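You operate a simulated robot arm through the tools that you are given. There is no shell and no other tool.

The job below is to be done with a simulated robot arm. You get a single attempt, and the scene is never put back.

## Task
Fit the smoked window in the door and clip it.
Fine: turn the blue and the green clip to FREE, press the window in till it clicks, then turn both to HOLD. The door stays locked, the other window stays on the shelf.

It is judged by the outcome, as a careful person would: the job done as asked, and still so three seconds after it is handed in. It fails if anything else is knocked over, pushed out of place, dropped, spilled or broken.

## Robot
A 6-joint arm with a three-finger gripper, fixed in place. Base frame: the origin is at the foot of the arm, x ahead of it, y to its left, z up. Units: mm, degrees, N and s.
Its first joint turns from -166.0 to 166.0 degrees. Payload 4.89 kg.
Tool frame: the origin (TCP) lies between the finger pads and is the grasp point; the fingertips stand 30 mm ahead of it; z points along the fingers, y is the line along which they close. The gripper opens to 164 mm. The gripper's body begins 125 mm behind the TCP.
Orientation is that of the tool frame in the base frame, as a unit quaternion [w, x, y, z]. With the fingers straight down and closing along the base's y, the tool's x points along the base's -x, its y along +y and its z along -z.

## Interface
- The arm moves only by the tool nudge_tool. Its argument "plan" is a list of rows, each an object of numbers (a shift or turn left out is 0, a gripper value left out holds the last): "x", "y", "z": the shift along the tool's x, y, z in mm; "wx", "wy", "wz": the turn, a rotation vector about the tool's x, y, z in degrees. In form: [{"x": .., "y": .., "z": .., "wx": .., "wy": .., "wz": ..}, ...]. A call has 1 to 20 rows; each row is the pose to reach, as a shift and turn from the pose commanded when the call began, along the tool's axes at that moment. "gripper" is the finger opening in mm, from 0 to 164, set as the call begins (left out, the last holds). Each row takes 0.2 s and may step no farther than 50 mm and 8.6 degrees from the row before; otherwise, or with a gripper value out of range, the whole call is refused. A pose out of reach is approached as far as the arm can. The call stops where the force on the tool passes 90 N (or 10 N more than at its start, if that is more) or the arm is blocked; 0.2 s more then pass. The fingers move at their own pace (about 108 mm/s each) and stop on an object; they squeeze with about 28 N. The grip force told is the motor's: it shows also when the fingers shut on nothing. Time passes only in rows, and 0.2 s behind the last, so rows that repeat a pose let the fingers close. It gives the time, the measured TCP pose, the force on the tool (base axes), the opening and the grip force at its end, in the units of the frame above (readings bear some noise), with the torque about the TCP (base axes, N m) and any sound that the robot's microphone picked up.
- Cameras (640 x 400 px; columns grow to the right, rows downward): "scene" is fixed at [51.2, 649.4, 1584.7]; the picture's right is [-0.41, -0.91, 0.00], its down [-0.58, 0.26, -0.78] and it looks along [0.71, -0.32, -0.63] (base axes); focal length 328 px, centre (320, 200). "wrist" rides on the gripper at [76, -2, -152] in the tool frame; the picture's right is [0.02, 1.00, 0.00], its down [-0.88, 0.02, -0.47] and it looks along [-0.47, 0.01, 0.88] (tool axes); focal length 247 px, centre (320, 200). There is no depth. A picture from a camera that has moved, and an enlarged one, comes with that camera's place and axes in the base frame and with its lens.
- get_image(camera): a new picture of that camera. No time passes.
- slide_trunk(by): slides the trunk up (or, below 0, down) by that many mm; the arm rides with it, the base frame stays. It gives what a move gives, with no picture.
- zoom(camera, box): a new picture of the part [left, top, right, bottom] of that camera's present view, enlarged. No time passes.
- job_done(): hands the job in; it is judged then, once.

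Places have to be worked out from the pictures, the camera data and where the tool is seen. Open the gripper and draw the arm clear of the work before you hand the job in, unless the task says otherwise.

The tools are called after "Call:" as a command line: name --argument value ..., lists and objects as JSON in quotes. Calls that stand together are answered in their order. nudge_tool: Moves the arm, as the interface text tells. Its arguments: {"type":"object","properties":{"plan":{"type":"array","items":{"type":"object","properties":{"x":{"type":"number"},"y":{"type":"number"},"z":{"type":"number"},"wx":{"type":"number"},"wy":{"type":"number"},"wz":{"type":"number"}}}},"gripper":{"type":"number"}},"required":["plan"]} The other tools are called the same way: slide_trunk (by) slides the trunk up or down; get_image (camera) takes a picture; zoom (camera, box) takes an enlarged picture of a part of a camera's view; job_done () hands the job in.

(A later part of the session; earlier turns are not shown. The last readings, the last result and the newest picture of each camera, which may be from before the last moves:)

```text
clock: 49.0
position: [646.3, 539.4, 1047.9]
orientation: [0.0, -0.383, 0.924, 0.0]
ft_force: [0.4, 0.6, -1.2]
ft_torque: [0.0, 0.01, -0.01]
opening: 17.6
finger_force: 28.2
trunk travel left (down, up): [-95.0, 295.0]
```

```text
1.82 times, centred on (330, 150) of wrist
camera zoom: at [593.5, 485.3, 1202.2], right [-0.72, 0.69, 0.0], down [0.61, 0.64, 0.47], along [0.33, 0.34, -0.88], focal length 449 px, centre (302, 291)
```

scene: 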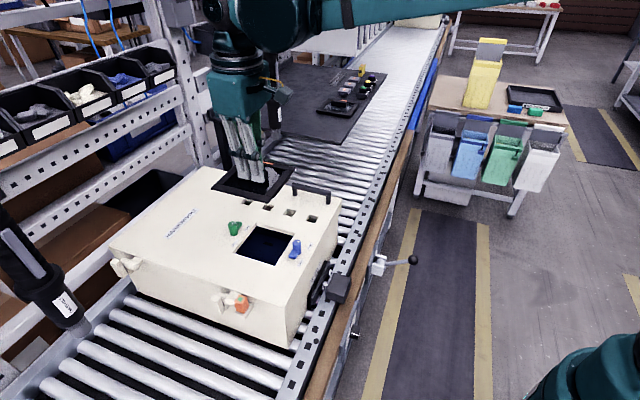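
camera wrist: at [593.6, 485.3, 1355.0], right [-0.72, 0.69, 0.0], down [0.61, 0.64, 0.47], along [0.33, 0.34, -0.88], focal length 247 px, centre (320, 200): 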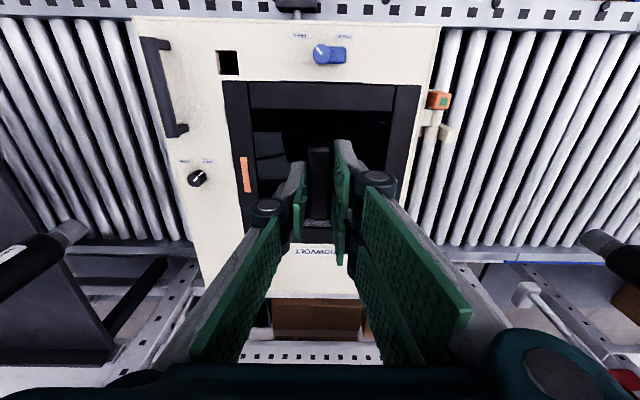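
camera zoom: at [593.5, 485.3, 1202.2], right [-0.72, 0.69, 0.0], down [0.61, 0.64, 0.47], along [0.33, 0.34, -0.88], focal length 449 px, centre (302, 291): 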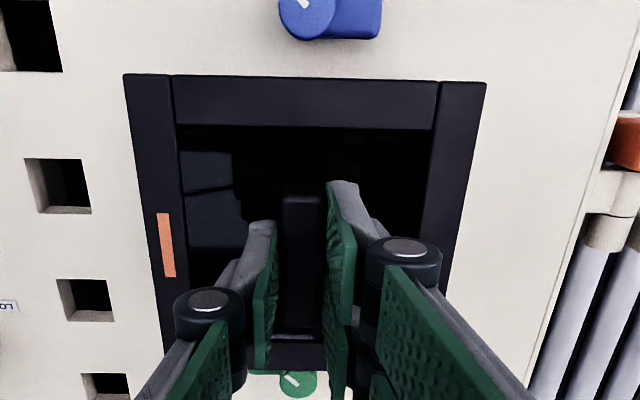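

I need precise corner positions, so I zoom in tighter on the window and opening corners.

Call:
zoom --camera "scene" --box '[225, 225, 265, 252]'

Call:
zoom --camera "scene" --box '[260, 238, 300, 265]'

Call:
zoom --camera "scene" --box '[275, 205, 315, 232]'

Call:
zoom --camera "scene" --box '[225, 203, 265, 230]'

```text
14.81 times, centred on (245, 238) of scene
camera zoom: at [51.2, 649.4, 1584.7], right [-0.41, -0.91, 0.0], down [-0.58, 0.26, -0.78], along [0.71, -0.32, -0.63], focal length 4854 px, centre (1431, -370)
```

zoom: 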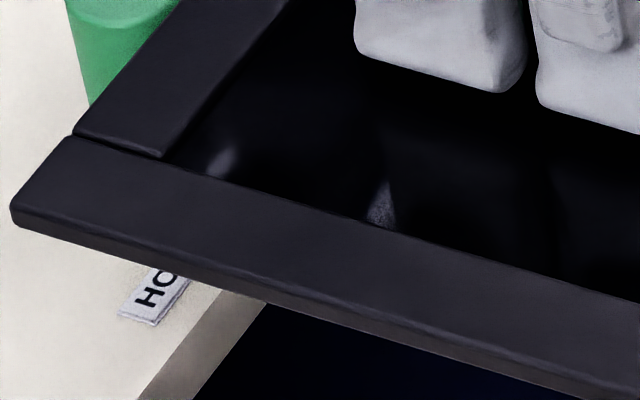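

```text
14.81 times, centred on (280, 252) of scene
camera zoom: at [51.2, 649.4, 1584.7], right [-0.41, -0.91, 0.0], down [-0.58, 0.26, -0.78], along [0.71, -0.32, -0.63], focal length 4854 px, centre (913, -563)
```

zoom: 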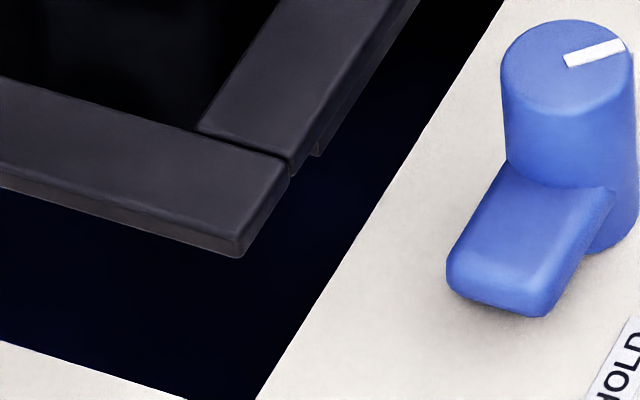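

```text
14.81 times, centred on (295, 218) of scene
camera zoom: at [51.2, 649.4, 1584.7], right [-0.41, -0.91, 0.0], down [-0.58, 0.26, -0.78], along [0.71, -0.32, -0.63], focal length 4854 px, centre (690, -74)
```

zoom: 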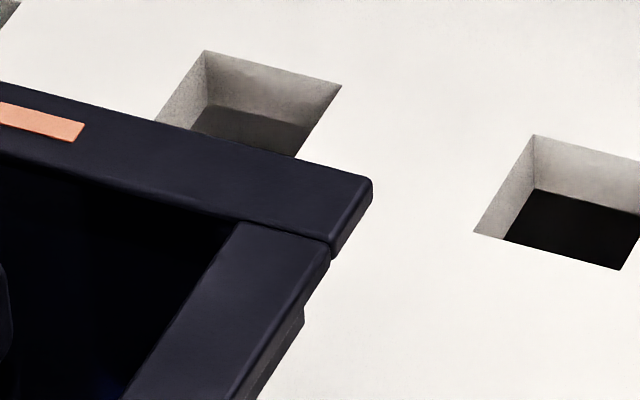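

```text
14.81 times, centred on (245, 216) of scene
camera zoom: at [51.2, 649.4, 1584.7], right [-0.41, -0.91, 0.0], down [-0.58, 0.26, -0.78], along [0.71, -0.32, -0.63], focal length 4854 px, centre (1431, -44)
```

zoom: 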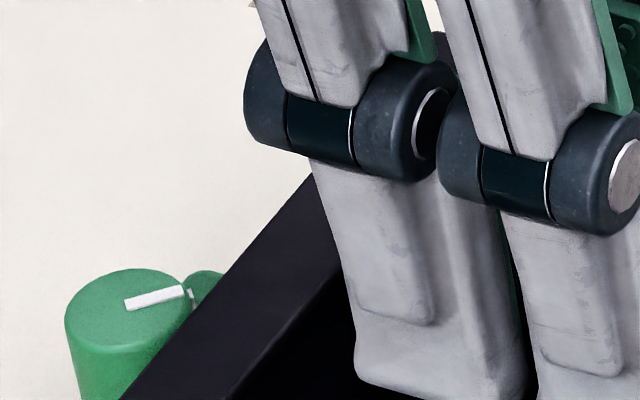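

Flange corners put the window within about 2–3 mm of the opening centre, but the height ambiguity limits this. I lower further, to roughly 5 mm above contact, for a direct comparison of edges.

Call:
nudge_tool --plan '[{"z": 10}, {"z": 20}, {"z": 23}, {"z": 23}]'

Call:
zoom --camera "scene" --box '[225, 232, 265, 259]'

Call:
zoom --camera "scene" --box '[258, 242, 298, 269]'

Call:
zoom --camera "scene" --box '[275, 212, 315, 239]'

Call:
zoom --camera "wrist" --box '[180, 40, 480, 260]'

```text
clock: 50.0
position: [646.6, 540.2, 1027.4]
orientation: [0.0, -0.382, 0.924, 0.0]
ft_force: [-1.1, -0.3, -1.1]
ft_torque: [0.0, 0.0, 0.04]
opening: 17.5
finger_force: 28.2
trunk travel left (down, up): [-95.0, 295.0]
```

```text
14.81 times, centred on (245, 246) of scene
camera zoom: at [51.2, 649.4, 1584.7], right [-0.41, -0.91, 0.0], down [-0.58, 0.26, -0.78], along [0.71, -0.32, -0.63], focal length 4854 px, centre (1431, -474)
```

zoom: 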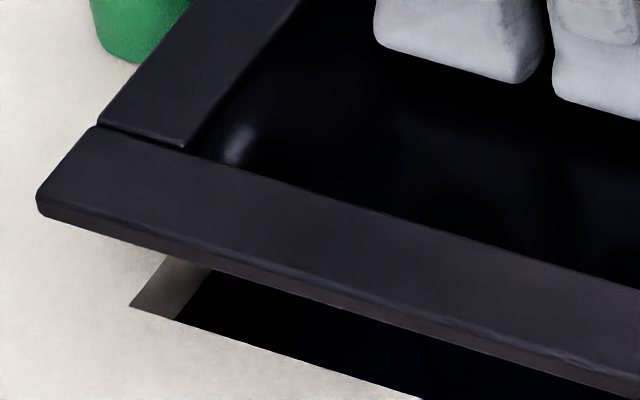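

```text
14.81 times, centred on (278, 256) of scene
camera zoom: at [51.2, 649.4, 1584.7], right [-0.41, -0.91, 0.0], down [-0.58, 0.26, -0.78], along [0.71, -0.32, -0.63], focal length 4854 px, centre (942, -622)
```

zoom: 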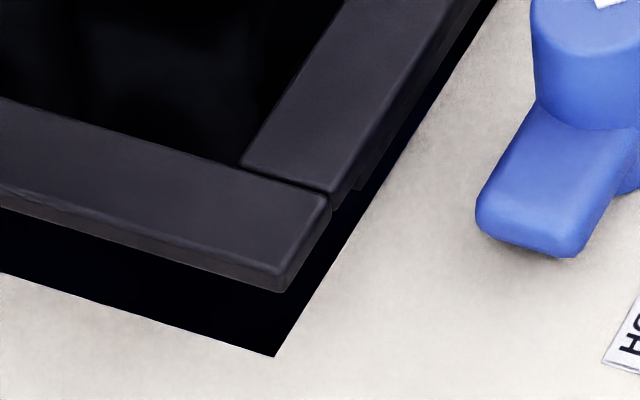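

```text
14.81 times, centred on (295, 226) of scene
camera zoom: at [51.2, 649.4, 1584.7], right [-0.41, -0.91, 0.0], down [-0.58, 0.26, -0.78], along [0.71, -0.32, -0.63], focal length 4854 px, centre (690, -178)
```

zoom: 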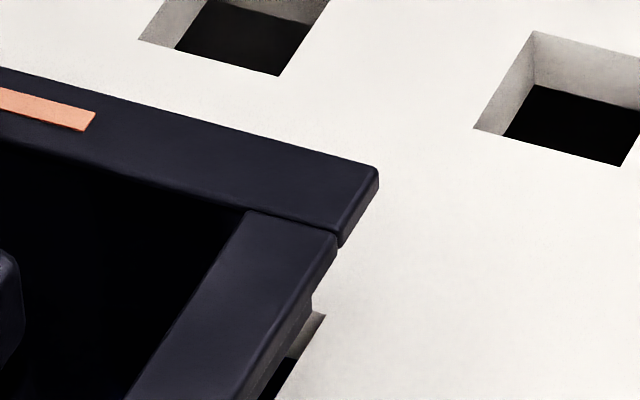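

```text
1.82 times, centred on (330, 150) of wrist
camera zoom: at [593.5, 485.1, 1180.0], right [-0.72, 0.69, 0.0], down [0.61, 0.64, 0.47], along [0.33, 0.34, -0.88], focal length 449 px, centre (302, 291)
```

zoom: 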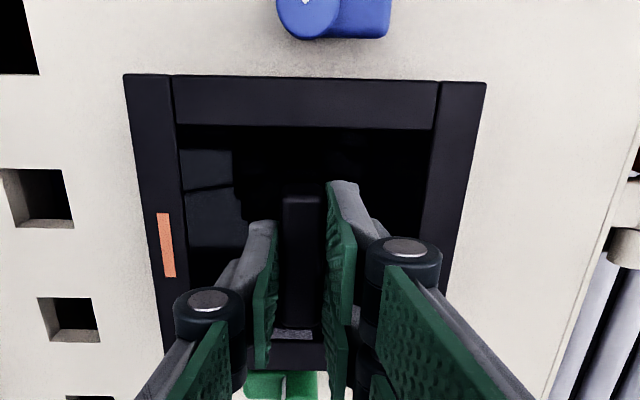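

The edges are very clear now. I zoom further on the plug's visible corner against the opening's far-right and near-right corners.

Call:
zoom --camera "scene" --box '[286, 226, 304, 238]'

Call:
zoom --camera "scene" --box '[268, 254, 286, 266]'

Call:
zoom --camera "scene" --box '[226, 244, 250, 260]'

```text
16.00 times, centred on (295, 232) of scene
camera zoom: at [51.2, 649.4, 1584.7], right [-0.41, -0.91, 0.0], down [-0.58, 0.26, -0.78], along [0.71, -0.32, -0.63], focal length 5242 px, centre (720, -312)
```

zoom: 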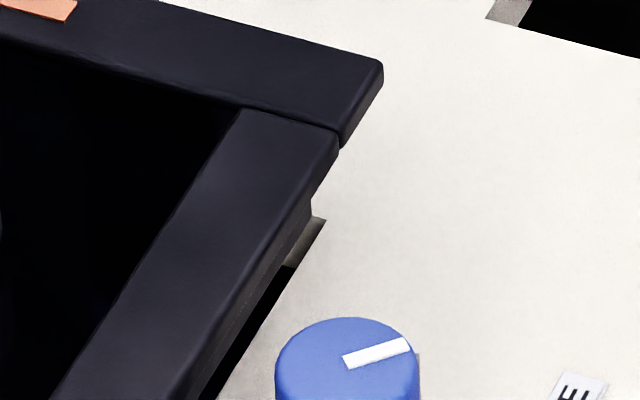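

```text
16.00 times, centred on (277, 260) of scene
camera zoom: at [51.2, 649.4, 1584.7], right [-0.41, -0.91, 0.0], down [-0.58, 0.26, -0.78], along [0.71, -0.32, -0.63], focal length 5242 px, centre (1008, -760)
```

zoom: 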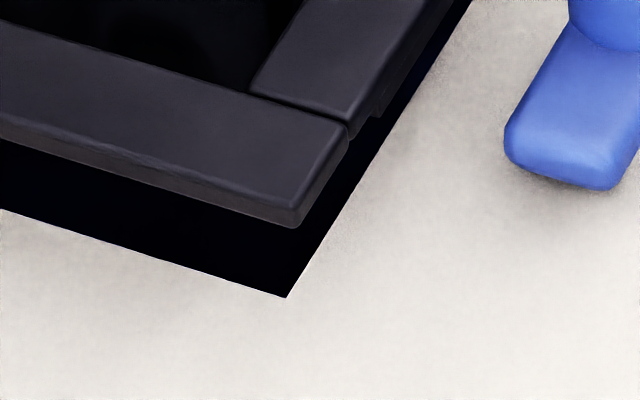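

```text
16.00 times, centred on (238, 252) of scene
camera zoom: at [51.2, 649.4, 1584.7], right [-0.41, -0.91, 0.0], down [-0.58, 0.26, -0.78], along [0.71, -0.32, -0.63], focal length 5242 px, centre (1632, -632)
```

zoom: 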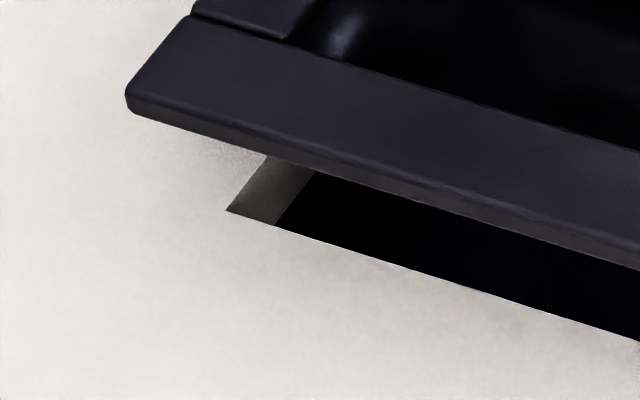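

The scene camera alone is ambiguous in height, but from the wrist camera the knob tops (z≈1002) and flange (z≈995) are nearly at one height, so I measure the window against the two knobs there.

Call:
get_image --camera "wrist"

Call:
zoom --camera "wrist" --box '[220, 30, 430, 140]'

Call:
zoom --camera "wrist" --box '[220, 180, 430, 290]'

```text
taken
camera wrist: at [593.5, 485.1, 1180.0], right [-0.72, 0.69, 0.0], down [0.61, 0.64, 0.47], along [0.33, 0.34, -0.88], focal length 247 px, centre (320, 200)
```

wrist: 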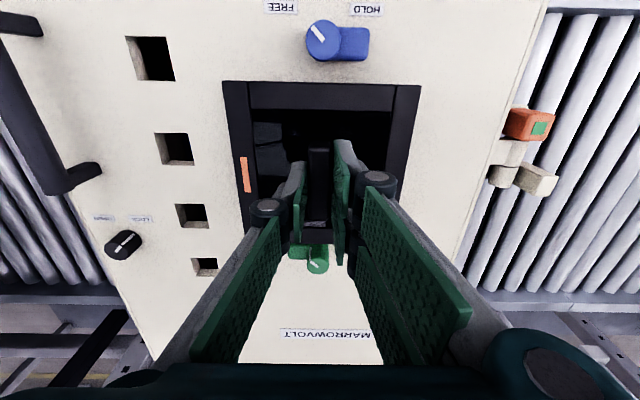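

```text
3.05 times, centred on (325, 85) of wrist
camera zoom: at [593.5, 485.1, 1180.0], right [-0.72, 0.69, 0.0], down [0.61, 0.64, 0.47], along [0.33, 0.34, -0.88], focal length 753 px, centre (305, 550)
```

zoom: 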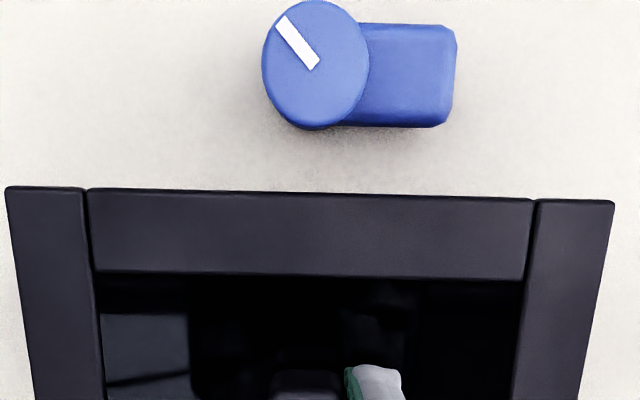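

```text
3.05 times, centred on (325, 235) of wrist
camera zoom: at [593.5, 485.1, 1180.0], right [-0.72, 0.69, 0.0], down [0.61, 0.64, 0.47], along [0.33, 0.34, -0.88], focal length 753 px, centre (305, 93)
```

zoom: 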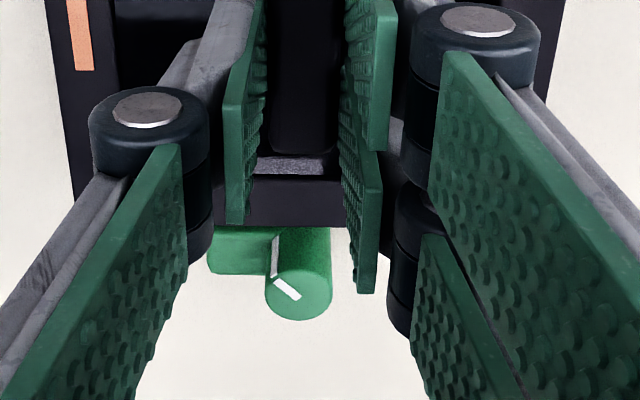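

Both views together suggest the window is within about 1 mm of centre, with the plug's bottom about at door level and still no contact. I nudge +0.5 in x and +0.6 in y and lower by 3 mm, watching the force.

Call:
nudge_tool --plan '[{"x": 0.5, "y": 0.6}, {"x": 0.5, "y": 0.6, "z": 1.5}, {"x": 0.5, "y": 0.6, "z": 3}]'

Call:
zoom --camera "scene" --box '[286, 226, 304, 238]'

Call:
zoom --camera "scene" --box '[226, 244, 250, 260]'

```text
clock: 50.8
position: [645.1, 540.8, 1023.5]
orientation: [0.0, -0.382, 0.924, 0.0]
ft_force: [0.9, 0.3, -0.9]
ft_torque: [0.0, 0.01, 0.0]
opening: 17.5
finger_force: 27.8
trunk travel left (down, up): [-95.0, 295.0]
```

```text
16.00 times, centred on (295, 232) of scene
camera zoom: at [51.2, 649.4, 1584.7], right [-0.41, -0.91, 0.0], down [-0.58, 0.26, -0.78], along [0.71, -0.32, -0.63], focal length 5242 px, centre (720, -312)
```

zoom: 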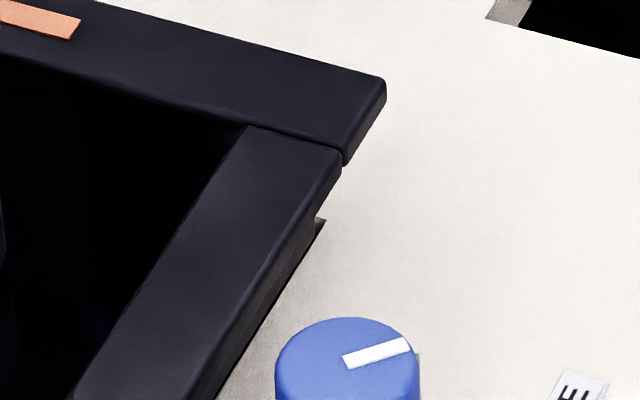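

```text
16.00 times, centred on (238, 252) of scene
camera zoom: at [51.2, 649.4, 1584.7], right [-0.41, -0.91, 0.0], down [-0.58, 0.26, -0.78], along [0.71, -0.32, -0.63], focal length 5242 px, centre (1632, -632)
```

zoom: 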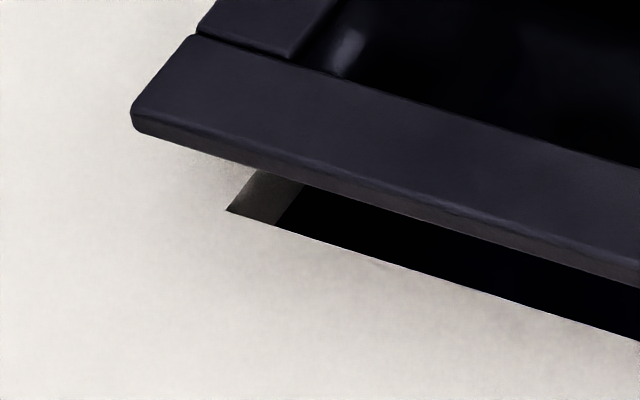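

No contact yet and the plug seems to be entering at the far-right corner. I continue down in small steps.

Call:
nudge_tool --plan '[{"z": 1}, {"z": 2}, {"z": 3}]'

Call:
zoom --camera "scene" --box '[286, 226, 304, 238]'

Call:
zoom --camera "scene" --box '[268, 254, 286, 266]'

Call:
zoom --camera "scene" --box '[226, 244, 250, 260]'

```text
clock: 51.6
position: [646.4, 540.7, 1020.7]
orientation: [0.0, -0.383, 0.924, 0.0]
ft_force: [0.5, -0.3, -1.3]
ft_torque: [-0.02, 0.04, 0.02]
opening: 17.4
finger_force: 28.2
trunk travel left (down, up): [-95.0, 295.0]
```

```text
16.00 times, centred on (295, 232) of scene
camera zoom: at [51.2, 649.4, 1584.7], right [-0.41, -0.91, 0.0], down [-0.58, 0.26, -0.78], along [0.71, -0.32, -0.63], focal length 5242 px, centre (720, -312)
```

zoom: 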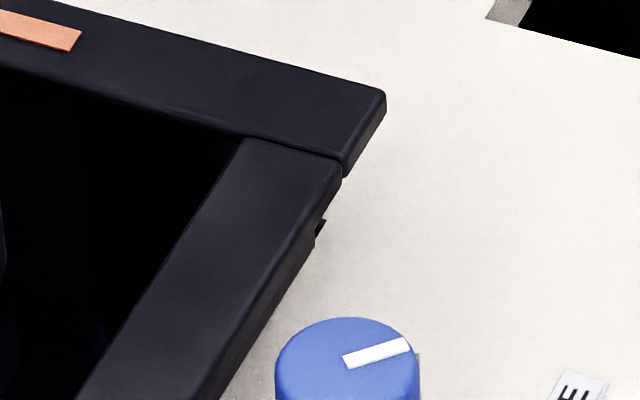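

```text
16.00 times, centred on (277, 260) of scene
camera zoom: at [51.2, 649.4, 1584.7], right [-0.41, -0.91, 0.0], down [-0.58, 0.26, -0.78], along [0.71, -0.32, -0.63], focal length 5242 px, centre (1008, -760)
```

zoom: 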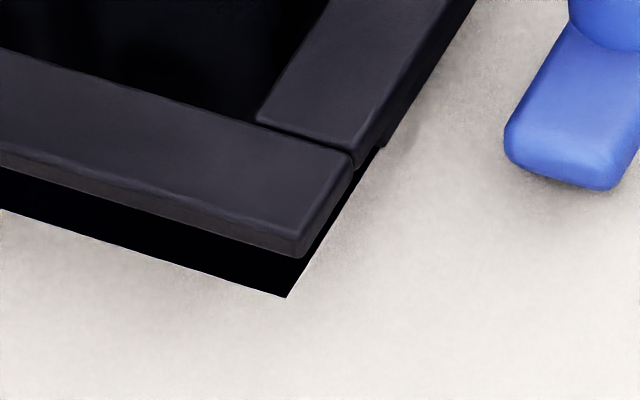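

```text
16.00 times, centred on (238, 252) of scene
camera zoom: at [51.2, 649.4, 1584.7], right [-0.41, -0.91, 0.0], down [-0.58, 0.26, -0.78], along [0.71, -0.32, -0.63], focal length 5242 px, centre (1632, -632)
```

zoom: 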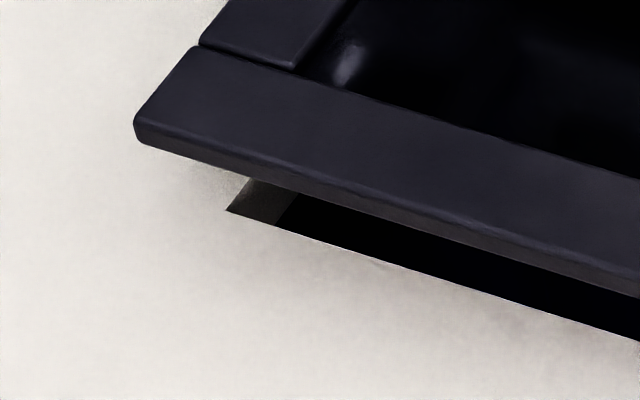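

Still no contact at all; the plug's corner sits just inside the opening. I keep lowering in 3 mm steps.

Call:
nudge_tool --plan '[{"z": 1}, {"z": 2}, {"z": 3}]'

Call:
nudge_tool --plan '[{"z": 1}, {"z": 2}]'

Call:
zoom --camera "scene" --box '[220, 210, 310, 270]'

```text
clock: 52.4
position: [645.9, 540.2, 1018.1]
orientation: [0.0, -0.383, 0.924, 0.0]
ft_force: [0.2, -0.1, -1.0]
ft_torque: [0.01, -0.01, 0.03]
opening: 17.6
finger_force: 28.2
trunk travel left (down, up): [-95.0, 295.0]
```

```text
clock: 53.0
position: [645.2, 540.6, 1015.6]
orientation: [0.0, -0.382, 0.924, 0.0]
ft_force: [0.0, -0.3, -0.8]
ft_torque: [-0.04, 0.0, 0.0]
opening: 17.5
finger_force: 27.3
trunk travel left (down, up): [-95.0, 295.0]
```

```text
6.67 times, centred on (265, 240) of scene
camera zoom: at [51.2, 649.4, 1584.7], right [-0.41, -0.91, 0.0], down [-0.58, 0.26, -0.78], along [0.71, -0.32, -0.63], focal length 2184 px, centre (687, -67)
```

zoom: 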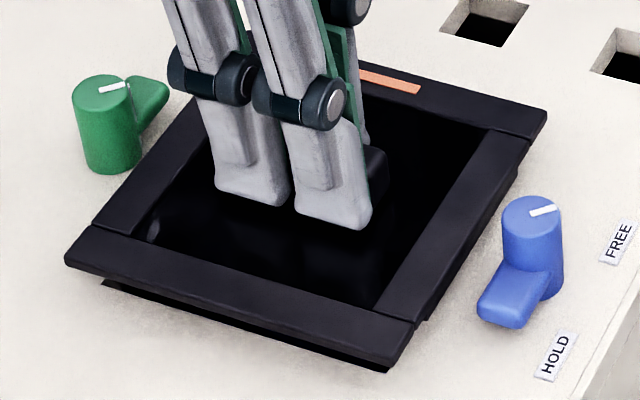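

No contact still at z≈1016; the flange is now close above the door. I check the corner alignment again before the last millimetres.

Call:
zoom --camera "scene" --box '[266, 250, 290, 266]'

Call:
zoom --camera "scene" --box '[224, 240, 248, 256]'

Call:
zoom --camera "scene" --box '[284, 222, 308, 238]'

```text
16.00 times, centred on (278, 258) of scene
camera zoom: at [51.2, 649.4, 1584.7], right [-0.41, -0.91, 0.0], down [-0.58, 0.26, -0.78], along [0.71, -0.32, -0.63], focal length 5242 px, centre (992, -728)
```

zoom: 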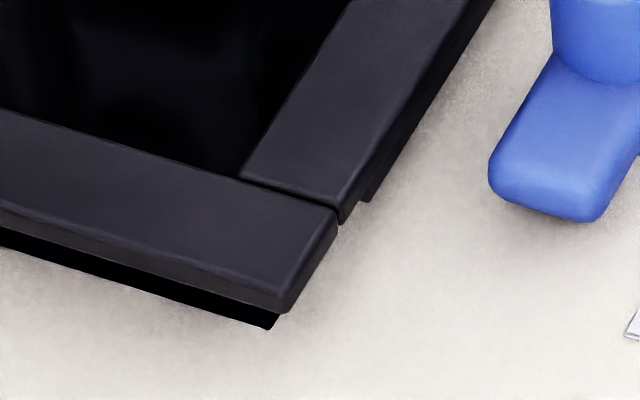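

```text
16.00 times, centred on (236, 248) of scene
camera zoom: at [51.2, 649.4, 1584.7], right [-0.41, -0.91, 0.0], down [-0.58, 0.26, -0.78], along [0.71, -0.32, -0.63], focal length 5242 px, centre (1664, -568)
```

zoom: 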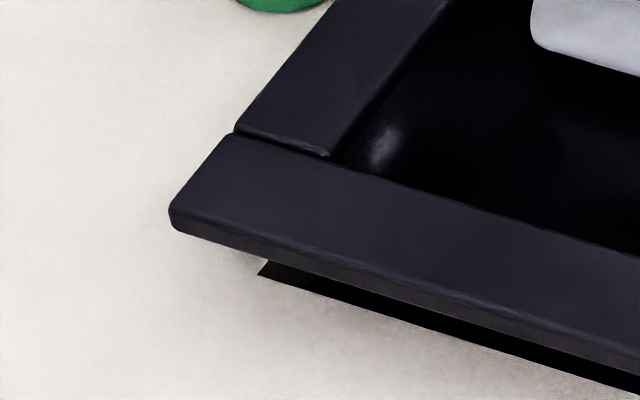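

```text
16.00 times, centred on (296, 230) of scene
camera zoom: at [51.2, 649.4, 1584.7], right [-0.41, -0.91, 0.0], down [-0.58, 0.26, -0.78], along [0.71, -0.32, -0.63], focal length 5242 px, centre (704, -280)
```

zoom: 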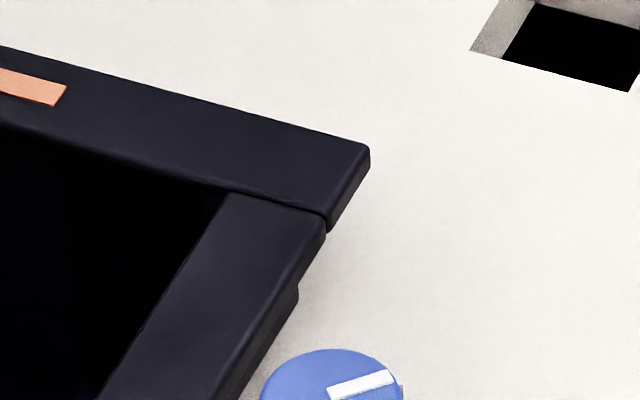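

The flange is now centred within about 1 mm of the opening with roughly 14 mm left. I continue lowering in small steps.

Call:
nudge_tool --plan '[{"z": 1}, {"z": 2}, {"z": 3}]'

Call:
nudge_tool --plan '[{"z": 1}, {"z": 2}, {"z": 3}]'

```text
clock: 53.8
position: [644.9, 539.9, 1012.7]
orientation: [0.0, -0.383, 0.924, 0.0]
ft_force: [-0.1, 0.3, -0.9]
ft_torque: [0.02, -0.01, -0.01]
opening: 17.3
finger_force: 27.9
trunk travel left (down, up): [-95.0, 295.0]
```

```text
clock: 54.6
position: [646.2, 539.0, 1011.8]
orientation: [0.0, -0.383, 0.924, -0.001]
ft_force: [-0.3, -0.4, -1.3]
ft_torque: [0.0, -0.01, 0.04]
opening: 17.5
finger_force: 27.7
trunk travel left (down, up): [-95.0, 295.0]
```

No contact at z≈1010. I look again at the gap before going on.

Call:
zoom --camera "scene" --box '[266, 250, 290, 266]'

Call:
zoom --camera "scene" --box '[224, 242, 248, 258]'

Call:
zoom --camera "scene" --box '[284, 222, 308, 238]'

```text
16.00 times, centred on (278, 258) of scene
camera zoom: at [51.2, 649.4, 1584.7], right [-0.41, -0.91, 0.0], down [-0.58, 0.26, -0.78], along [0.71, -0.32, -0.63], focal length 5242 px, centre (992, -728)
```

zoom: 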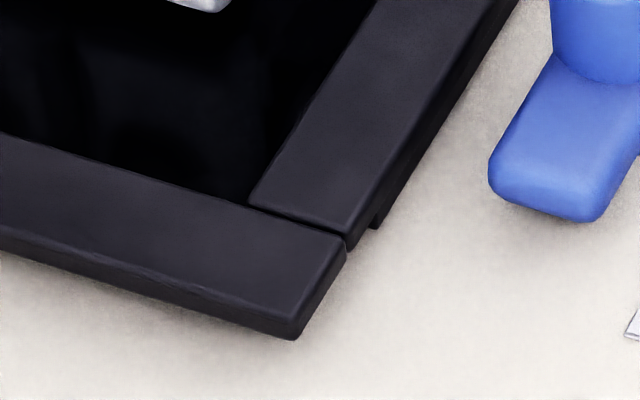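

```text
16.00 times, centred on (236, 250) of scene
camera zoom: at [51.2, 649.4, 1584.7], right [-0.41, -0.91, 0.0], down [-0.58, 0.26, -0.78], along [0.71, -0.32, -0.63], focal length 5242 px, centre (1664, -600)
```

zoom: 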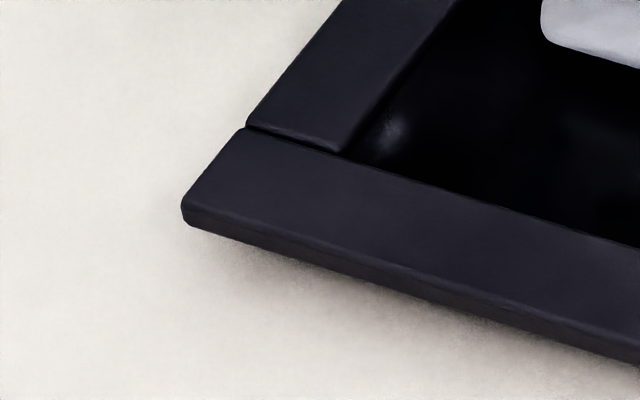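

```text
16.00 times, centred on (296, 230) of scene
camera zoom: at [51.2, 649.4, 1584.7], right [-0.41, -0.91, 0.0], down [-0.58, 0.26, -0.78], along [0.71, -0.32, -0.63], focal length 5242 px, centre (704, -280)
```

zoom: 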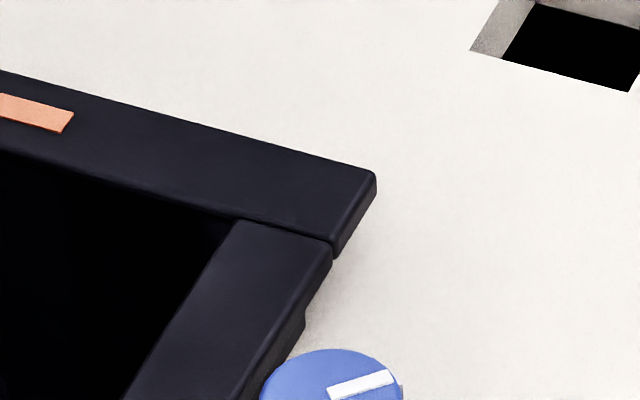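

The flange fully covers the opening. I continue down with 2 mm steps, watching for contact.

Call:
nudge_tool --plan '[{"z": 1}, {"z": 2}]'

Call:
nudge_tool --plan '[{"z": 1}, {"z": 2}]'

```text
clock: 55.2
position: [646.5, 540.3, 1007.8]
orientation: [0.001, -0.383, 0.924, 0.0]
ft_force: [-0.9, 0.6, -1.0]
ft_torque: [0.02, 0.0, 0.01]
opening: 17.5
finger_force: 28.7
trunk travel left (down, up): [-95.0, 295.0]
```

```text
clock: 55.8
position: [645.1, 540.9, 1005.8]
orientation: [0.0, -0.382, 0.924, -0.001]
ft_force: [2.6, 0.7, 7.7]
ft_torque: [-0.04, 0.03, -0.04]
opening: 17.5
finger_force: 27.8
trunk travel left (down, up): [-95.0, 295.0]
```

First contact, about 8 N upward at z≈1006. I look at how the window sits now.

Call:
zoom --camera "scene" --box '[266, 250, 290, 266]'

Call:
zoom --camera "scene" --box '[224, 242, 248, 258]'

Call:
zoom --camera "scene" --box '[284, 222, 308, 238]'

Call:
zoom --camera "scene" --box '[220, 210, 310, 270]'

```text
16.00 times, centred on (278, 258) of scene
camera zoom: at [51.2, 649.4, 1584.7], right [-0.41, -0.91, 0.0], down [-0.58, 0.26, -0.78], along [0.71, -0.32, -0.63], focal length 5242 px, centre (992, -728)
```

zoom: 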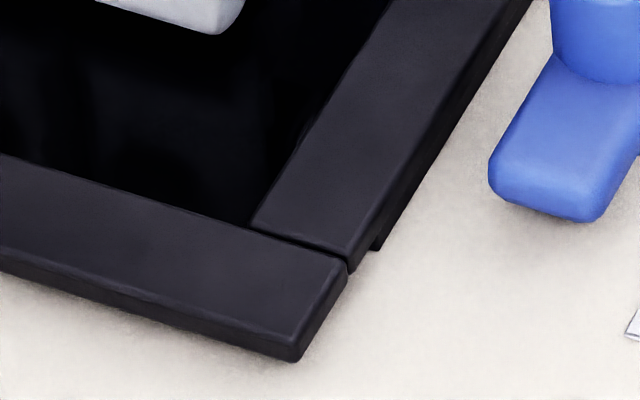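

```text
16.00 times, centred on (236, 250) of scene
camera zoom: at [51.2, 649.4, 1584.7], right [-0.41, -0.91, 0.0], down [-0.58, 0.26, -0.78], along [0.71, -0.32, -0.63], focal length 5242 px, centre (1664, -600)
```

zoom: 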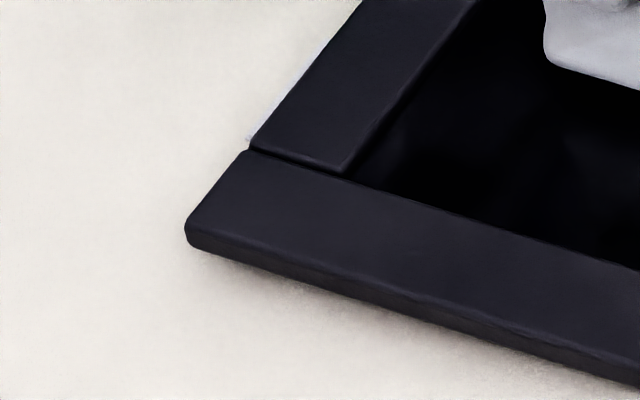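

```text
16.00 times, centred on (296, 230) of scene
camera zoom: at [51.2, 649.4, 1584.7], right [-0.41, -0.91, 0.0], down [-0.58, 0.26, -0.78], along [0.71, -0.32, -0.63], focal length 5242 px, centre (704, -280)
```

zoom: 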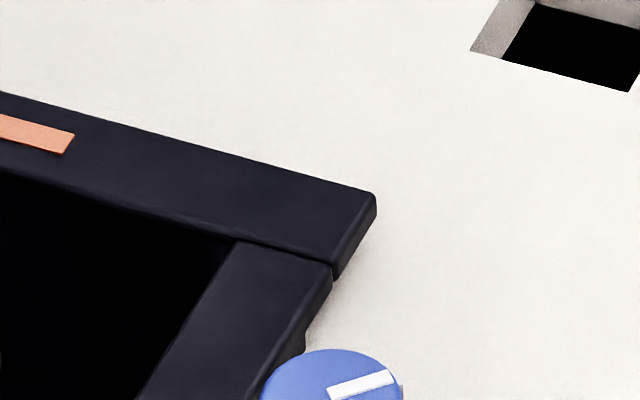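

```text
6.67 times, centred on (265, 240) of scene
camera zoom: at [51.2, 649.4, 1584.7], right [-0.41, -0.91, 0.0], down [-0.58, 0.26, -0.78], along [0.71, -0.32, -0.63], focal length 2184 px, centre (687, -67)
```

zoom: 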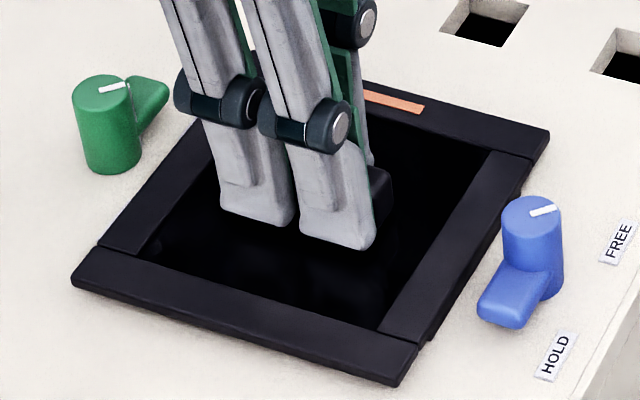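

It sits nearly flush; this is likely the snap starting to engage. I press on gently in 1 mm steps and listen for the click.

Call:
nudge_tool --plan '[{"z": 0.5}, {"z": 1}]'

Call:
nudge_tool --plan '[{"z": 0.5}, {"z": 1}]'

```text
clock: 56.4
position: [644.6, 539.8, 1002.3]
orientation: [0.0, -0.383, 0.924, 0.0]
ft_force: [1.4, 1.4, -12.6]
ft_torque: [-0.04, -0.11, -0.02]
opening: 17.5
finger_force: 27.8
trunk travel left (down, up): [-95.0, 295.0]
```

```text
clock: 57.0
position: [647.2, 540.9, 1002.7]
orientation: [0.0, -0.383, 0.924, 0.0]
ft_force: [11.9, 5.5, -17.3]
ft_torque: [0.19, -0.38, -0.01]
opening: 17.8
finger_force: 27.6
trunk travel left (down, up): [-95.0, 295.0]
```

The force is now downward on the tool (−17 N), as if the window were being drawn in; no click was reported. I wait and look before pressing on.

Call:
nudge_tool --plan '[{"z": 0}, {"z": 0}]'

Call:
zoom --camera "scene" --box '[266, 250, 290, 266]'

Call:
zoom --camera "scene" --box '[220, 210, 310, 270]'

Call:
get_image --camera "wrist"

```text
clock: 57.6
position: [645.7, 540.3, 1002.7]
orientation: [0.0, -0.382, 0.924, 0.0]
ft_force: [15.2, 6.3, -18.3]
ft_torque: [0.3, -0.47, -0.02]
opening: 17.6
finger_force: 28.0
trunk travel left (down, up): [-95.0, 295.0]
```

```text
16.00 times, centred on (278, 258) of scene
camera zoom: at [51.2, 649.4, 1584.7], right [-0.41, -0.91, 0.0], down [-0.58, 0.26, -0.78], along [0.71, -0.32, -0.63], focal length 5242 px, centre (992, -728)
```

zoom: 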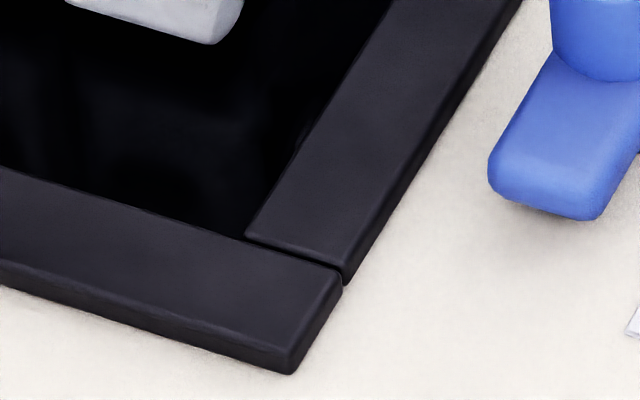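

```text
6.67 times, centred on (265, 240) of scene
camera zoom: at [51.2, 649.4, 1584.7], right [-0.41, -0.91, 0.0], down [-0.58, 0.26, -0.78], along [0.71, -0.32, -0.63], focal length 2184 px, centre (687, -67)
```

zoom: 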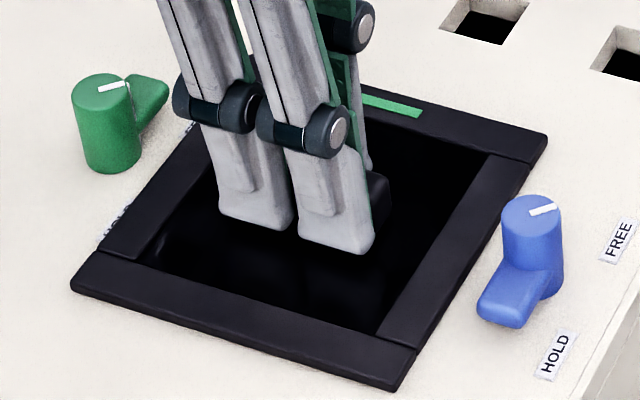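

```text
taken
camera wrist: at [593.4, 485.7, 1155.2], right [-0.72, 0.69, 0.0], down [0.61, 0.64, 0.47], along [0.33, 0.34, -0.88], focal length 247 px, centre (320, 200)
```

wrist: 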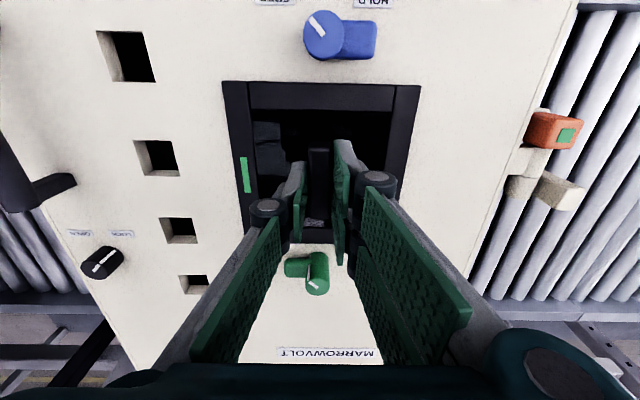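

The window's mark has turned from orange to green and the flange now lies flush on the door: it has snapped in, slightly pulling the tool along. I relax the side force and press lightly once more to be sure it is fully home.

Call:
nudge_tool --plan '[{"x": -0.5, "y": -0.2, "z": 0.7}, {"x": -1.0, "y": -0.4, "z": 1.5}, {"x": -1.0, "y": -0.4, "z": 1.5}]'

```text
clock: 58.4
position: [644.6, 540.5, 1002.8]
orientation: [0.0, -0.383, 0.924, 0.0]
ft_force: [-1.3, -0.5, -0.2]
ft_torque: [0.08, -0.09, -0.02]
opening: 17.8
finger_force: 27.8
trunk travel left (down, up): [-95.0, 295.0]
```

Neutral now. I press 2 mm further to confirm it is against its stop.

Call:
nudge_tool --plan '[{"z": 0.7}, {"z": 1.4}, {"z": 2.0}, {"z": 2.0}]'

```text
clock: 59.4
position: [644.7, 540.4, 1000.7]
orientation: [0.0, -0.382, 0.924, 0.0]
ft_force: [0.9, 1.3, 12.9]
ft_torque: [-0.31, 0.33, -0.01]
opening: 17.6
finger_force: 28.0
trunk travel left (down, up): [-95.0, 295.0]
```

The stop holds with 13 N. I press a little harder to rule out a half-engaged side, listening for a click.

Call:
nudge_tool --plan '[{"z": 0.7}, {"z": 1.4}, {"z": 2.0}, {"z": 2.0}]'

Call:
zoom --camera "scene" --box '[220, 210, 310, 270]'

Call:
zoom --camera "wrist" --box '[210, 60, 430, 290]'

```text
clock: 60.4
position: [645.8, 539.6, 998.5]
orientation: [0.001, -0.383, 0.924, 0.001]
ft_force: [8.1, 17.4, 38.0]
ft_torque: [0.55, -0.2, 0.01]
opening: 17.9
finger_force: 28.2
trunk travel left (down, up): [-95.0, 295.0]
```

```text
6.67 times, centred on (265, 240) of scene
camera zoom: at [51.2, 649.4, 1584.7], right [-0.41, -0.91, 0.0], down [-0.58, 0.26, -0.78], along [0.71, -0.32, -0.63], focal length 2184 px, centre (687, -67)
```

zoom: 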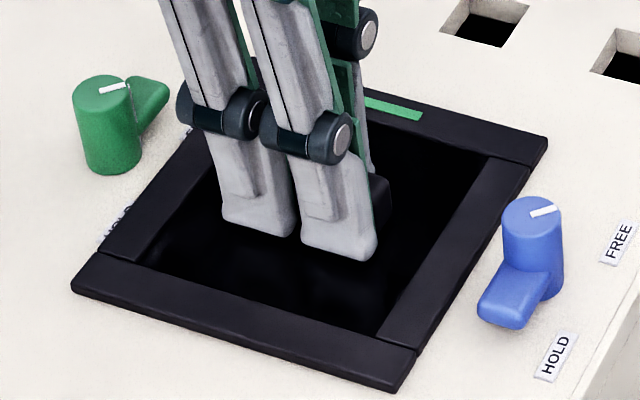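

```text
1.74 times, centred on (320, 175) of wrist
camera zoom: at [592.8, 484.7, 1151.6], right [-0.72, 0.69, 0.0], down [0.61, 0.64, 0.47], along [0.33, 0.34, -0.88], focal length 430 px, centre (320, 244)
```

zoom: 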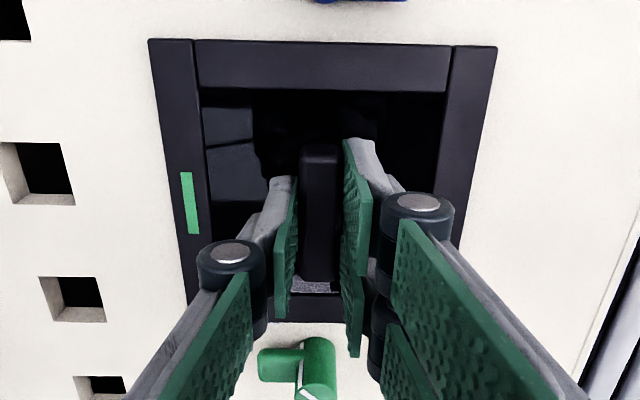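

The window did not move under 38 N – it is fully home; only the fingers slid a bit on the handle. I ease off 2 mm, then open the gripper gently and rise.

Call:
nudge_tool --plan '[{"z": -1}, {"z": -2.2}, {"z": -2.2}]'

Call:
nudge_tool --plan '[{"z": 0}, {"z": 0}, {"z": 0}]' --gripper 50

```text
clock: 61.2
position: [645.7, 541.4, 1000.5]
orientation: [-0.001, -0.382, 0.924, 0.0]
ft_force: [1.3, 0.2, -2.6]
ft_torque: [-0.06, 0.09, -0.02]
opening: 17.5
finger_force: 28.3
trunk travel left (down, up): [-95.0, 295.0]
```

```text
clock: 62.0
position: [645.9, 540.4, 1001.7]
orientation: [0.0, -0.383, 0.924, 0.0]
ft_force: [0.8, -0.2, 0.7]
ft_torque: [0.03, 0.02, 0.01]
opening: 50.1
finger_force: 0.0
trunk travel left (down, up): [-95.0, 295.0]
```

Released. I rise, move over the blue clip and turn the tool to 135° so that the fingers straddle its lever.

Call:
nudge_tool --plan '[{"z": -30}, {"z": -65}, {"z": -100}, {"x": 8, "z": -100, "wz": -8.2}, {"x": 16, "z": -100, "wz": -16.4}, {"x": 25, "z": -100, "wz": -24.6}, {"x": 33, "z": -100, "wz": -32.8}, {"x": 42, "z": -100, "wz": -41}, {"x": 50, "z": -100, "wz": -49.2}, {"x": 58, "z": -100, "wz": -57.4}, {"x": 67, "z": -100, "wz": -65.6}, {"x": 75, "z": -100, "wz": -73.8}, {"x": 84, "z": -100, "wz": -82}, {"x": 91.6, "y": -0.4, "z": -100, "wz": -90}, {"x": 91.6, "y": -0.4, "z": -100, "wz": -90}]'

Call:
zoom --camera "wrist" --box '[240, 110, 400, 210]'

Call:
get_image --camera "wrist"

Call:
zoom --camera "scene" --box '[210, 195, 320, 275]'

```text
clock: 65.2
position: [581.6, 473.8, 1101.0]
orientation: [0.0, 0.924, -0.383, 0.0]
ft_force: [-0.3, -0.2, 0.3]
ft_torque: [-0.01, 0.03, 0.03]
opening: 50.1
finger_force: 0.0
trunk travel left (down, up): [-95.0, 295.0]
```

```text
4.00 times, centred on (320, 160) of wrist
camera zoom: at [636.9, 420.9, 1253.9], right [-0.69, -0.72, 0.0], down [-0.64, 0.61, 0.47], along [-0.34, 0.33, -0.88], focal length 988 px, centre (320, 360)
```

zoom: 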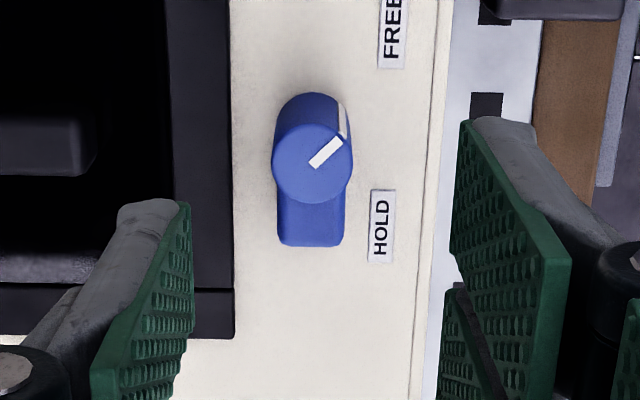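

```text
taken
camera wrist: at [636.9, 420.9, 1253.9], right [-0.69, -0.72, 0.0], down [-0.64, 0.61, 0.47], along [-0.34, 0.33, -0.88], focal length 247 px, centre (320, 200)
```

wrist: 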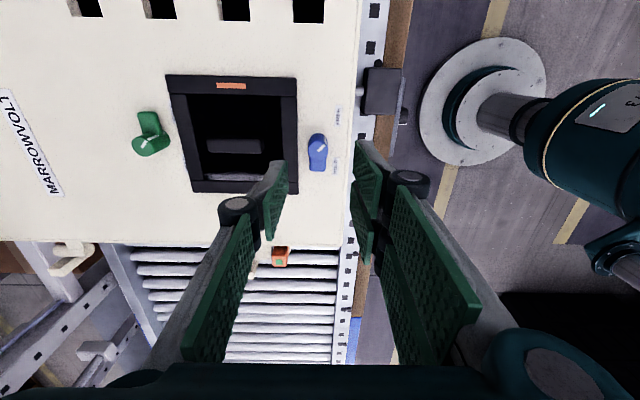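

```text
5.00 times, centred on (265, 235) of scene
camera zoom: at [51.2, 649.4, 1584.7], right [-0.41, -0.91, 0.0], down [-0.58, 0.26, -0.78], along [0.71, -0.32, -0.63], focal length 1638 px, centre (595, 25)
```

zoom: 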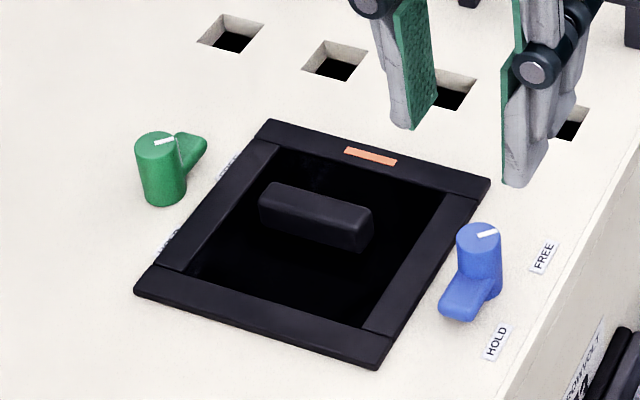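

The mark is orange again after release, so the window may have lifted when I eased off. I zoom in to see whether it still lies flush.

Call:
zoom --camera "scene" --box '[266, 250, 290, 266]'

Call:
zoom --camera "scene" --box '[224, 242, 248, 258]'

Call:
zoom --camera "scene" --box '[284, 222, 308, 238]'

Call:
zoom --camera "scene" --box '[238, 212, 262, 228]'

```text
16.00 times, centred on (278, 258) of scene
camera zoom: at [51.2, 649.4, 1584.7], right [-0.41, -0.91, 0.0], down [-0.58, 0.26, -0.78], along [0.71, -0.32, -0.63], focal length 5242 px, centre (992, -728)
```

zoom: 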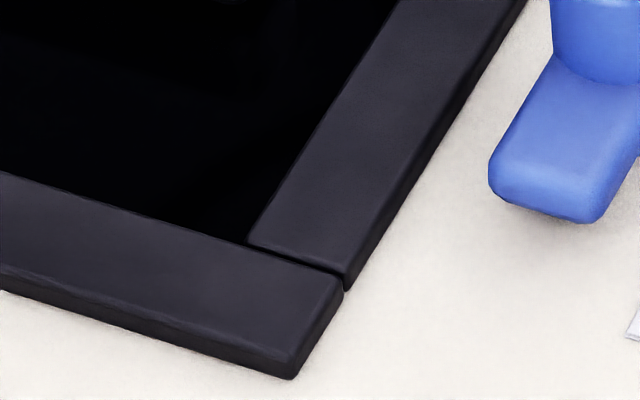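

```text
16.00 times, centred on (236, 250) of scene
camera zoom: at [51.2, 649.4, 1584.7], right [-0.41, -0.91, 0.0], down [-0.58, 0.26, -0.78], along [0.71, -0.32, -0.63], focal length 5242 px, centre (1664, -600)
```

zoom: 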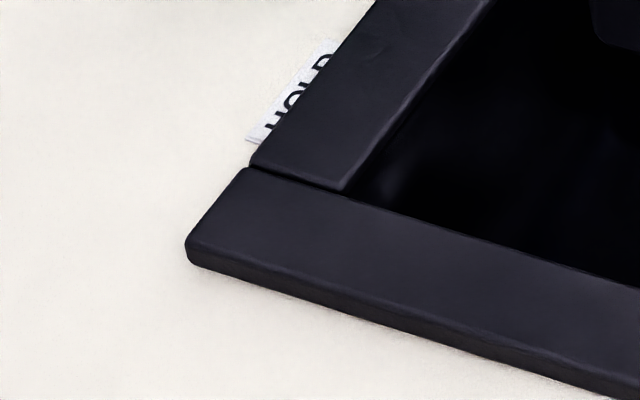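

```text
16.00 times, centred on (296, 230) of scene
camera zoom: at [51.2, 649.4, 1584.7], right [-0.41, -0.91, 0.0], down [-0.58, 0.26, -0.78], along [0.71, -0.32, -0.63], focal length 5242 px, centre (704, -280)
```

zoom: 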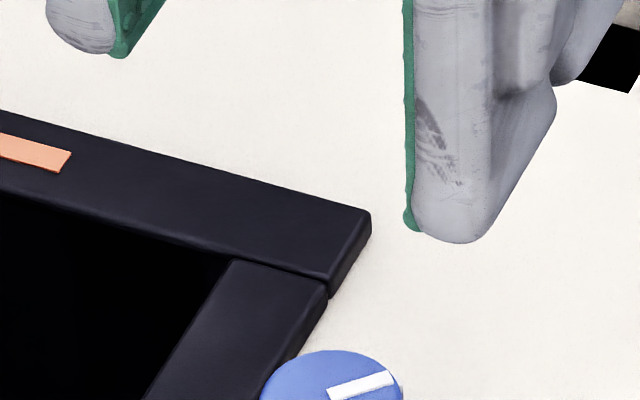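

```text
16.00 times, centred on (250, 220) of scene
camera zoom: at [51.2, 649.4, 1584.7], right [-0.41, -0.91, 0.0], down [-0.58, 0.26, -0.78], along [0.71, -0.32, -0.63], focal length 5242 px, centre (1440, -120)
```

zoom: 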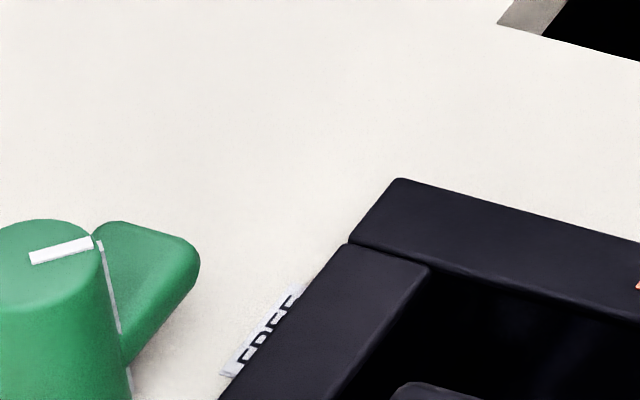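

The flange lies flush, even slightly lower than before. I take the same view as earlier for a direct comparison.

Call:
zoom --camera "scene" --box '[220, 210, 310, 270]'

Call:
zoom --camera "wrist" --box '[130, 50, 370, 210]'

```text
6.67 times, centred on (265, 240) of scene
camera zoom: at [51.2, 649.4, 1584.7], right [-0.41, -0.91, 0.0], down [-0.58, 0.26, -0.78], along [0.71, -0.32, -0.63], focal length 2184 px, centre (687, -67)
```

zoom: 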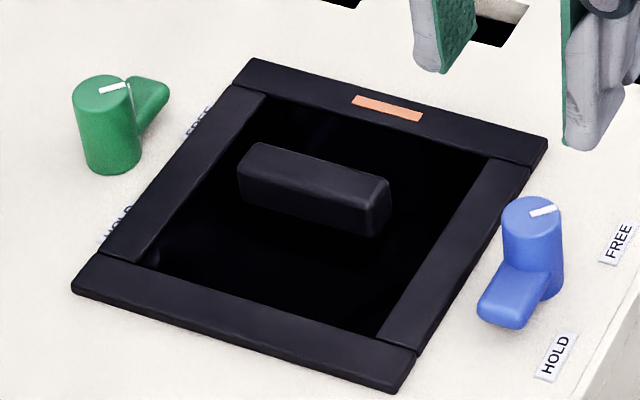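

```text
2.50 times, centred on (250, 130) of wrist
camera zoom: at [636.9, 420.9, 1253.9], right [-0.69, -0.72, 0.0], down [-0.64, 0.61, 0.47], along [-0.34, 0.33, -0.88], focal length 617 px, centre (495, 375)
```

zoom: 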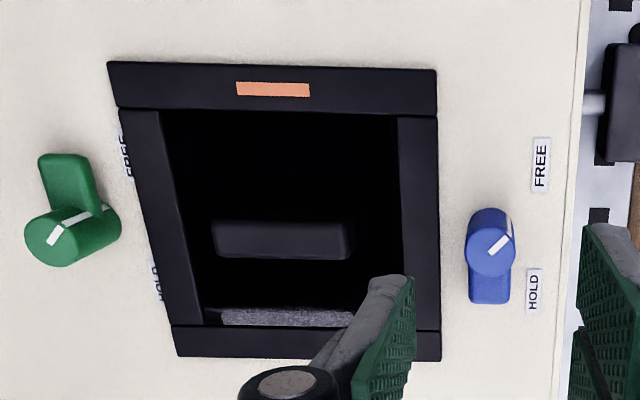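

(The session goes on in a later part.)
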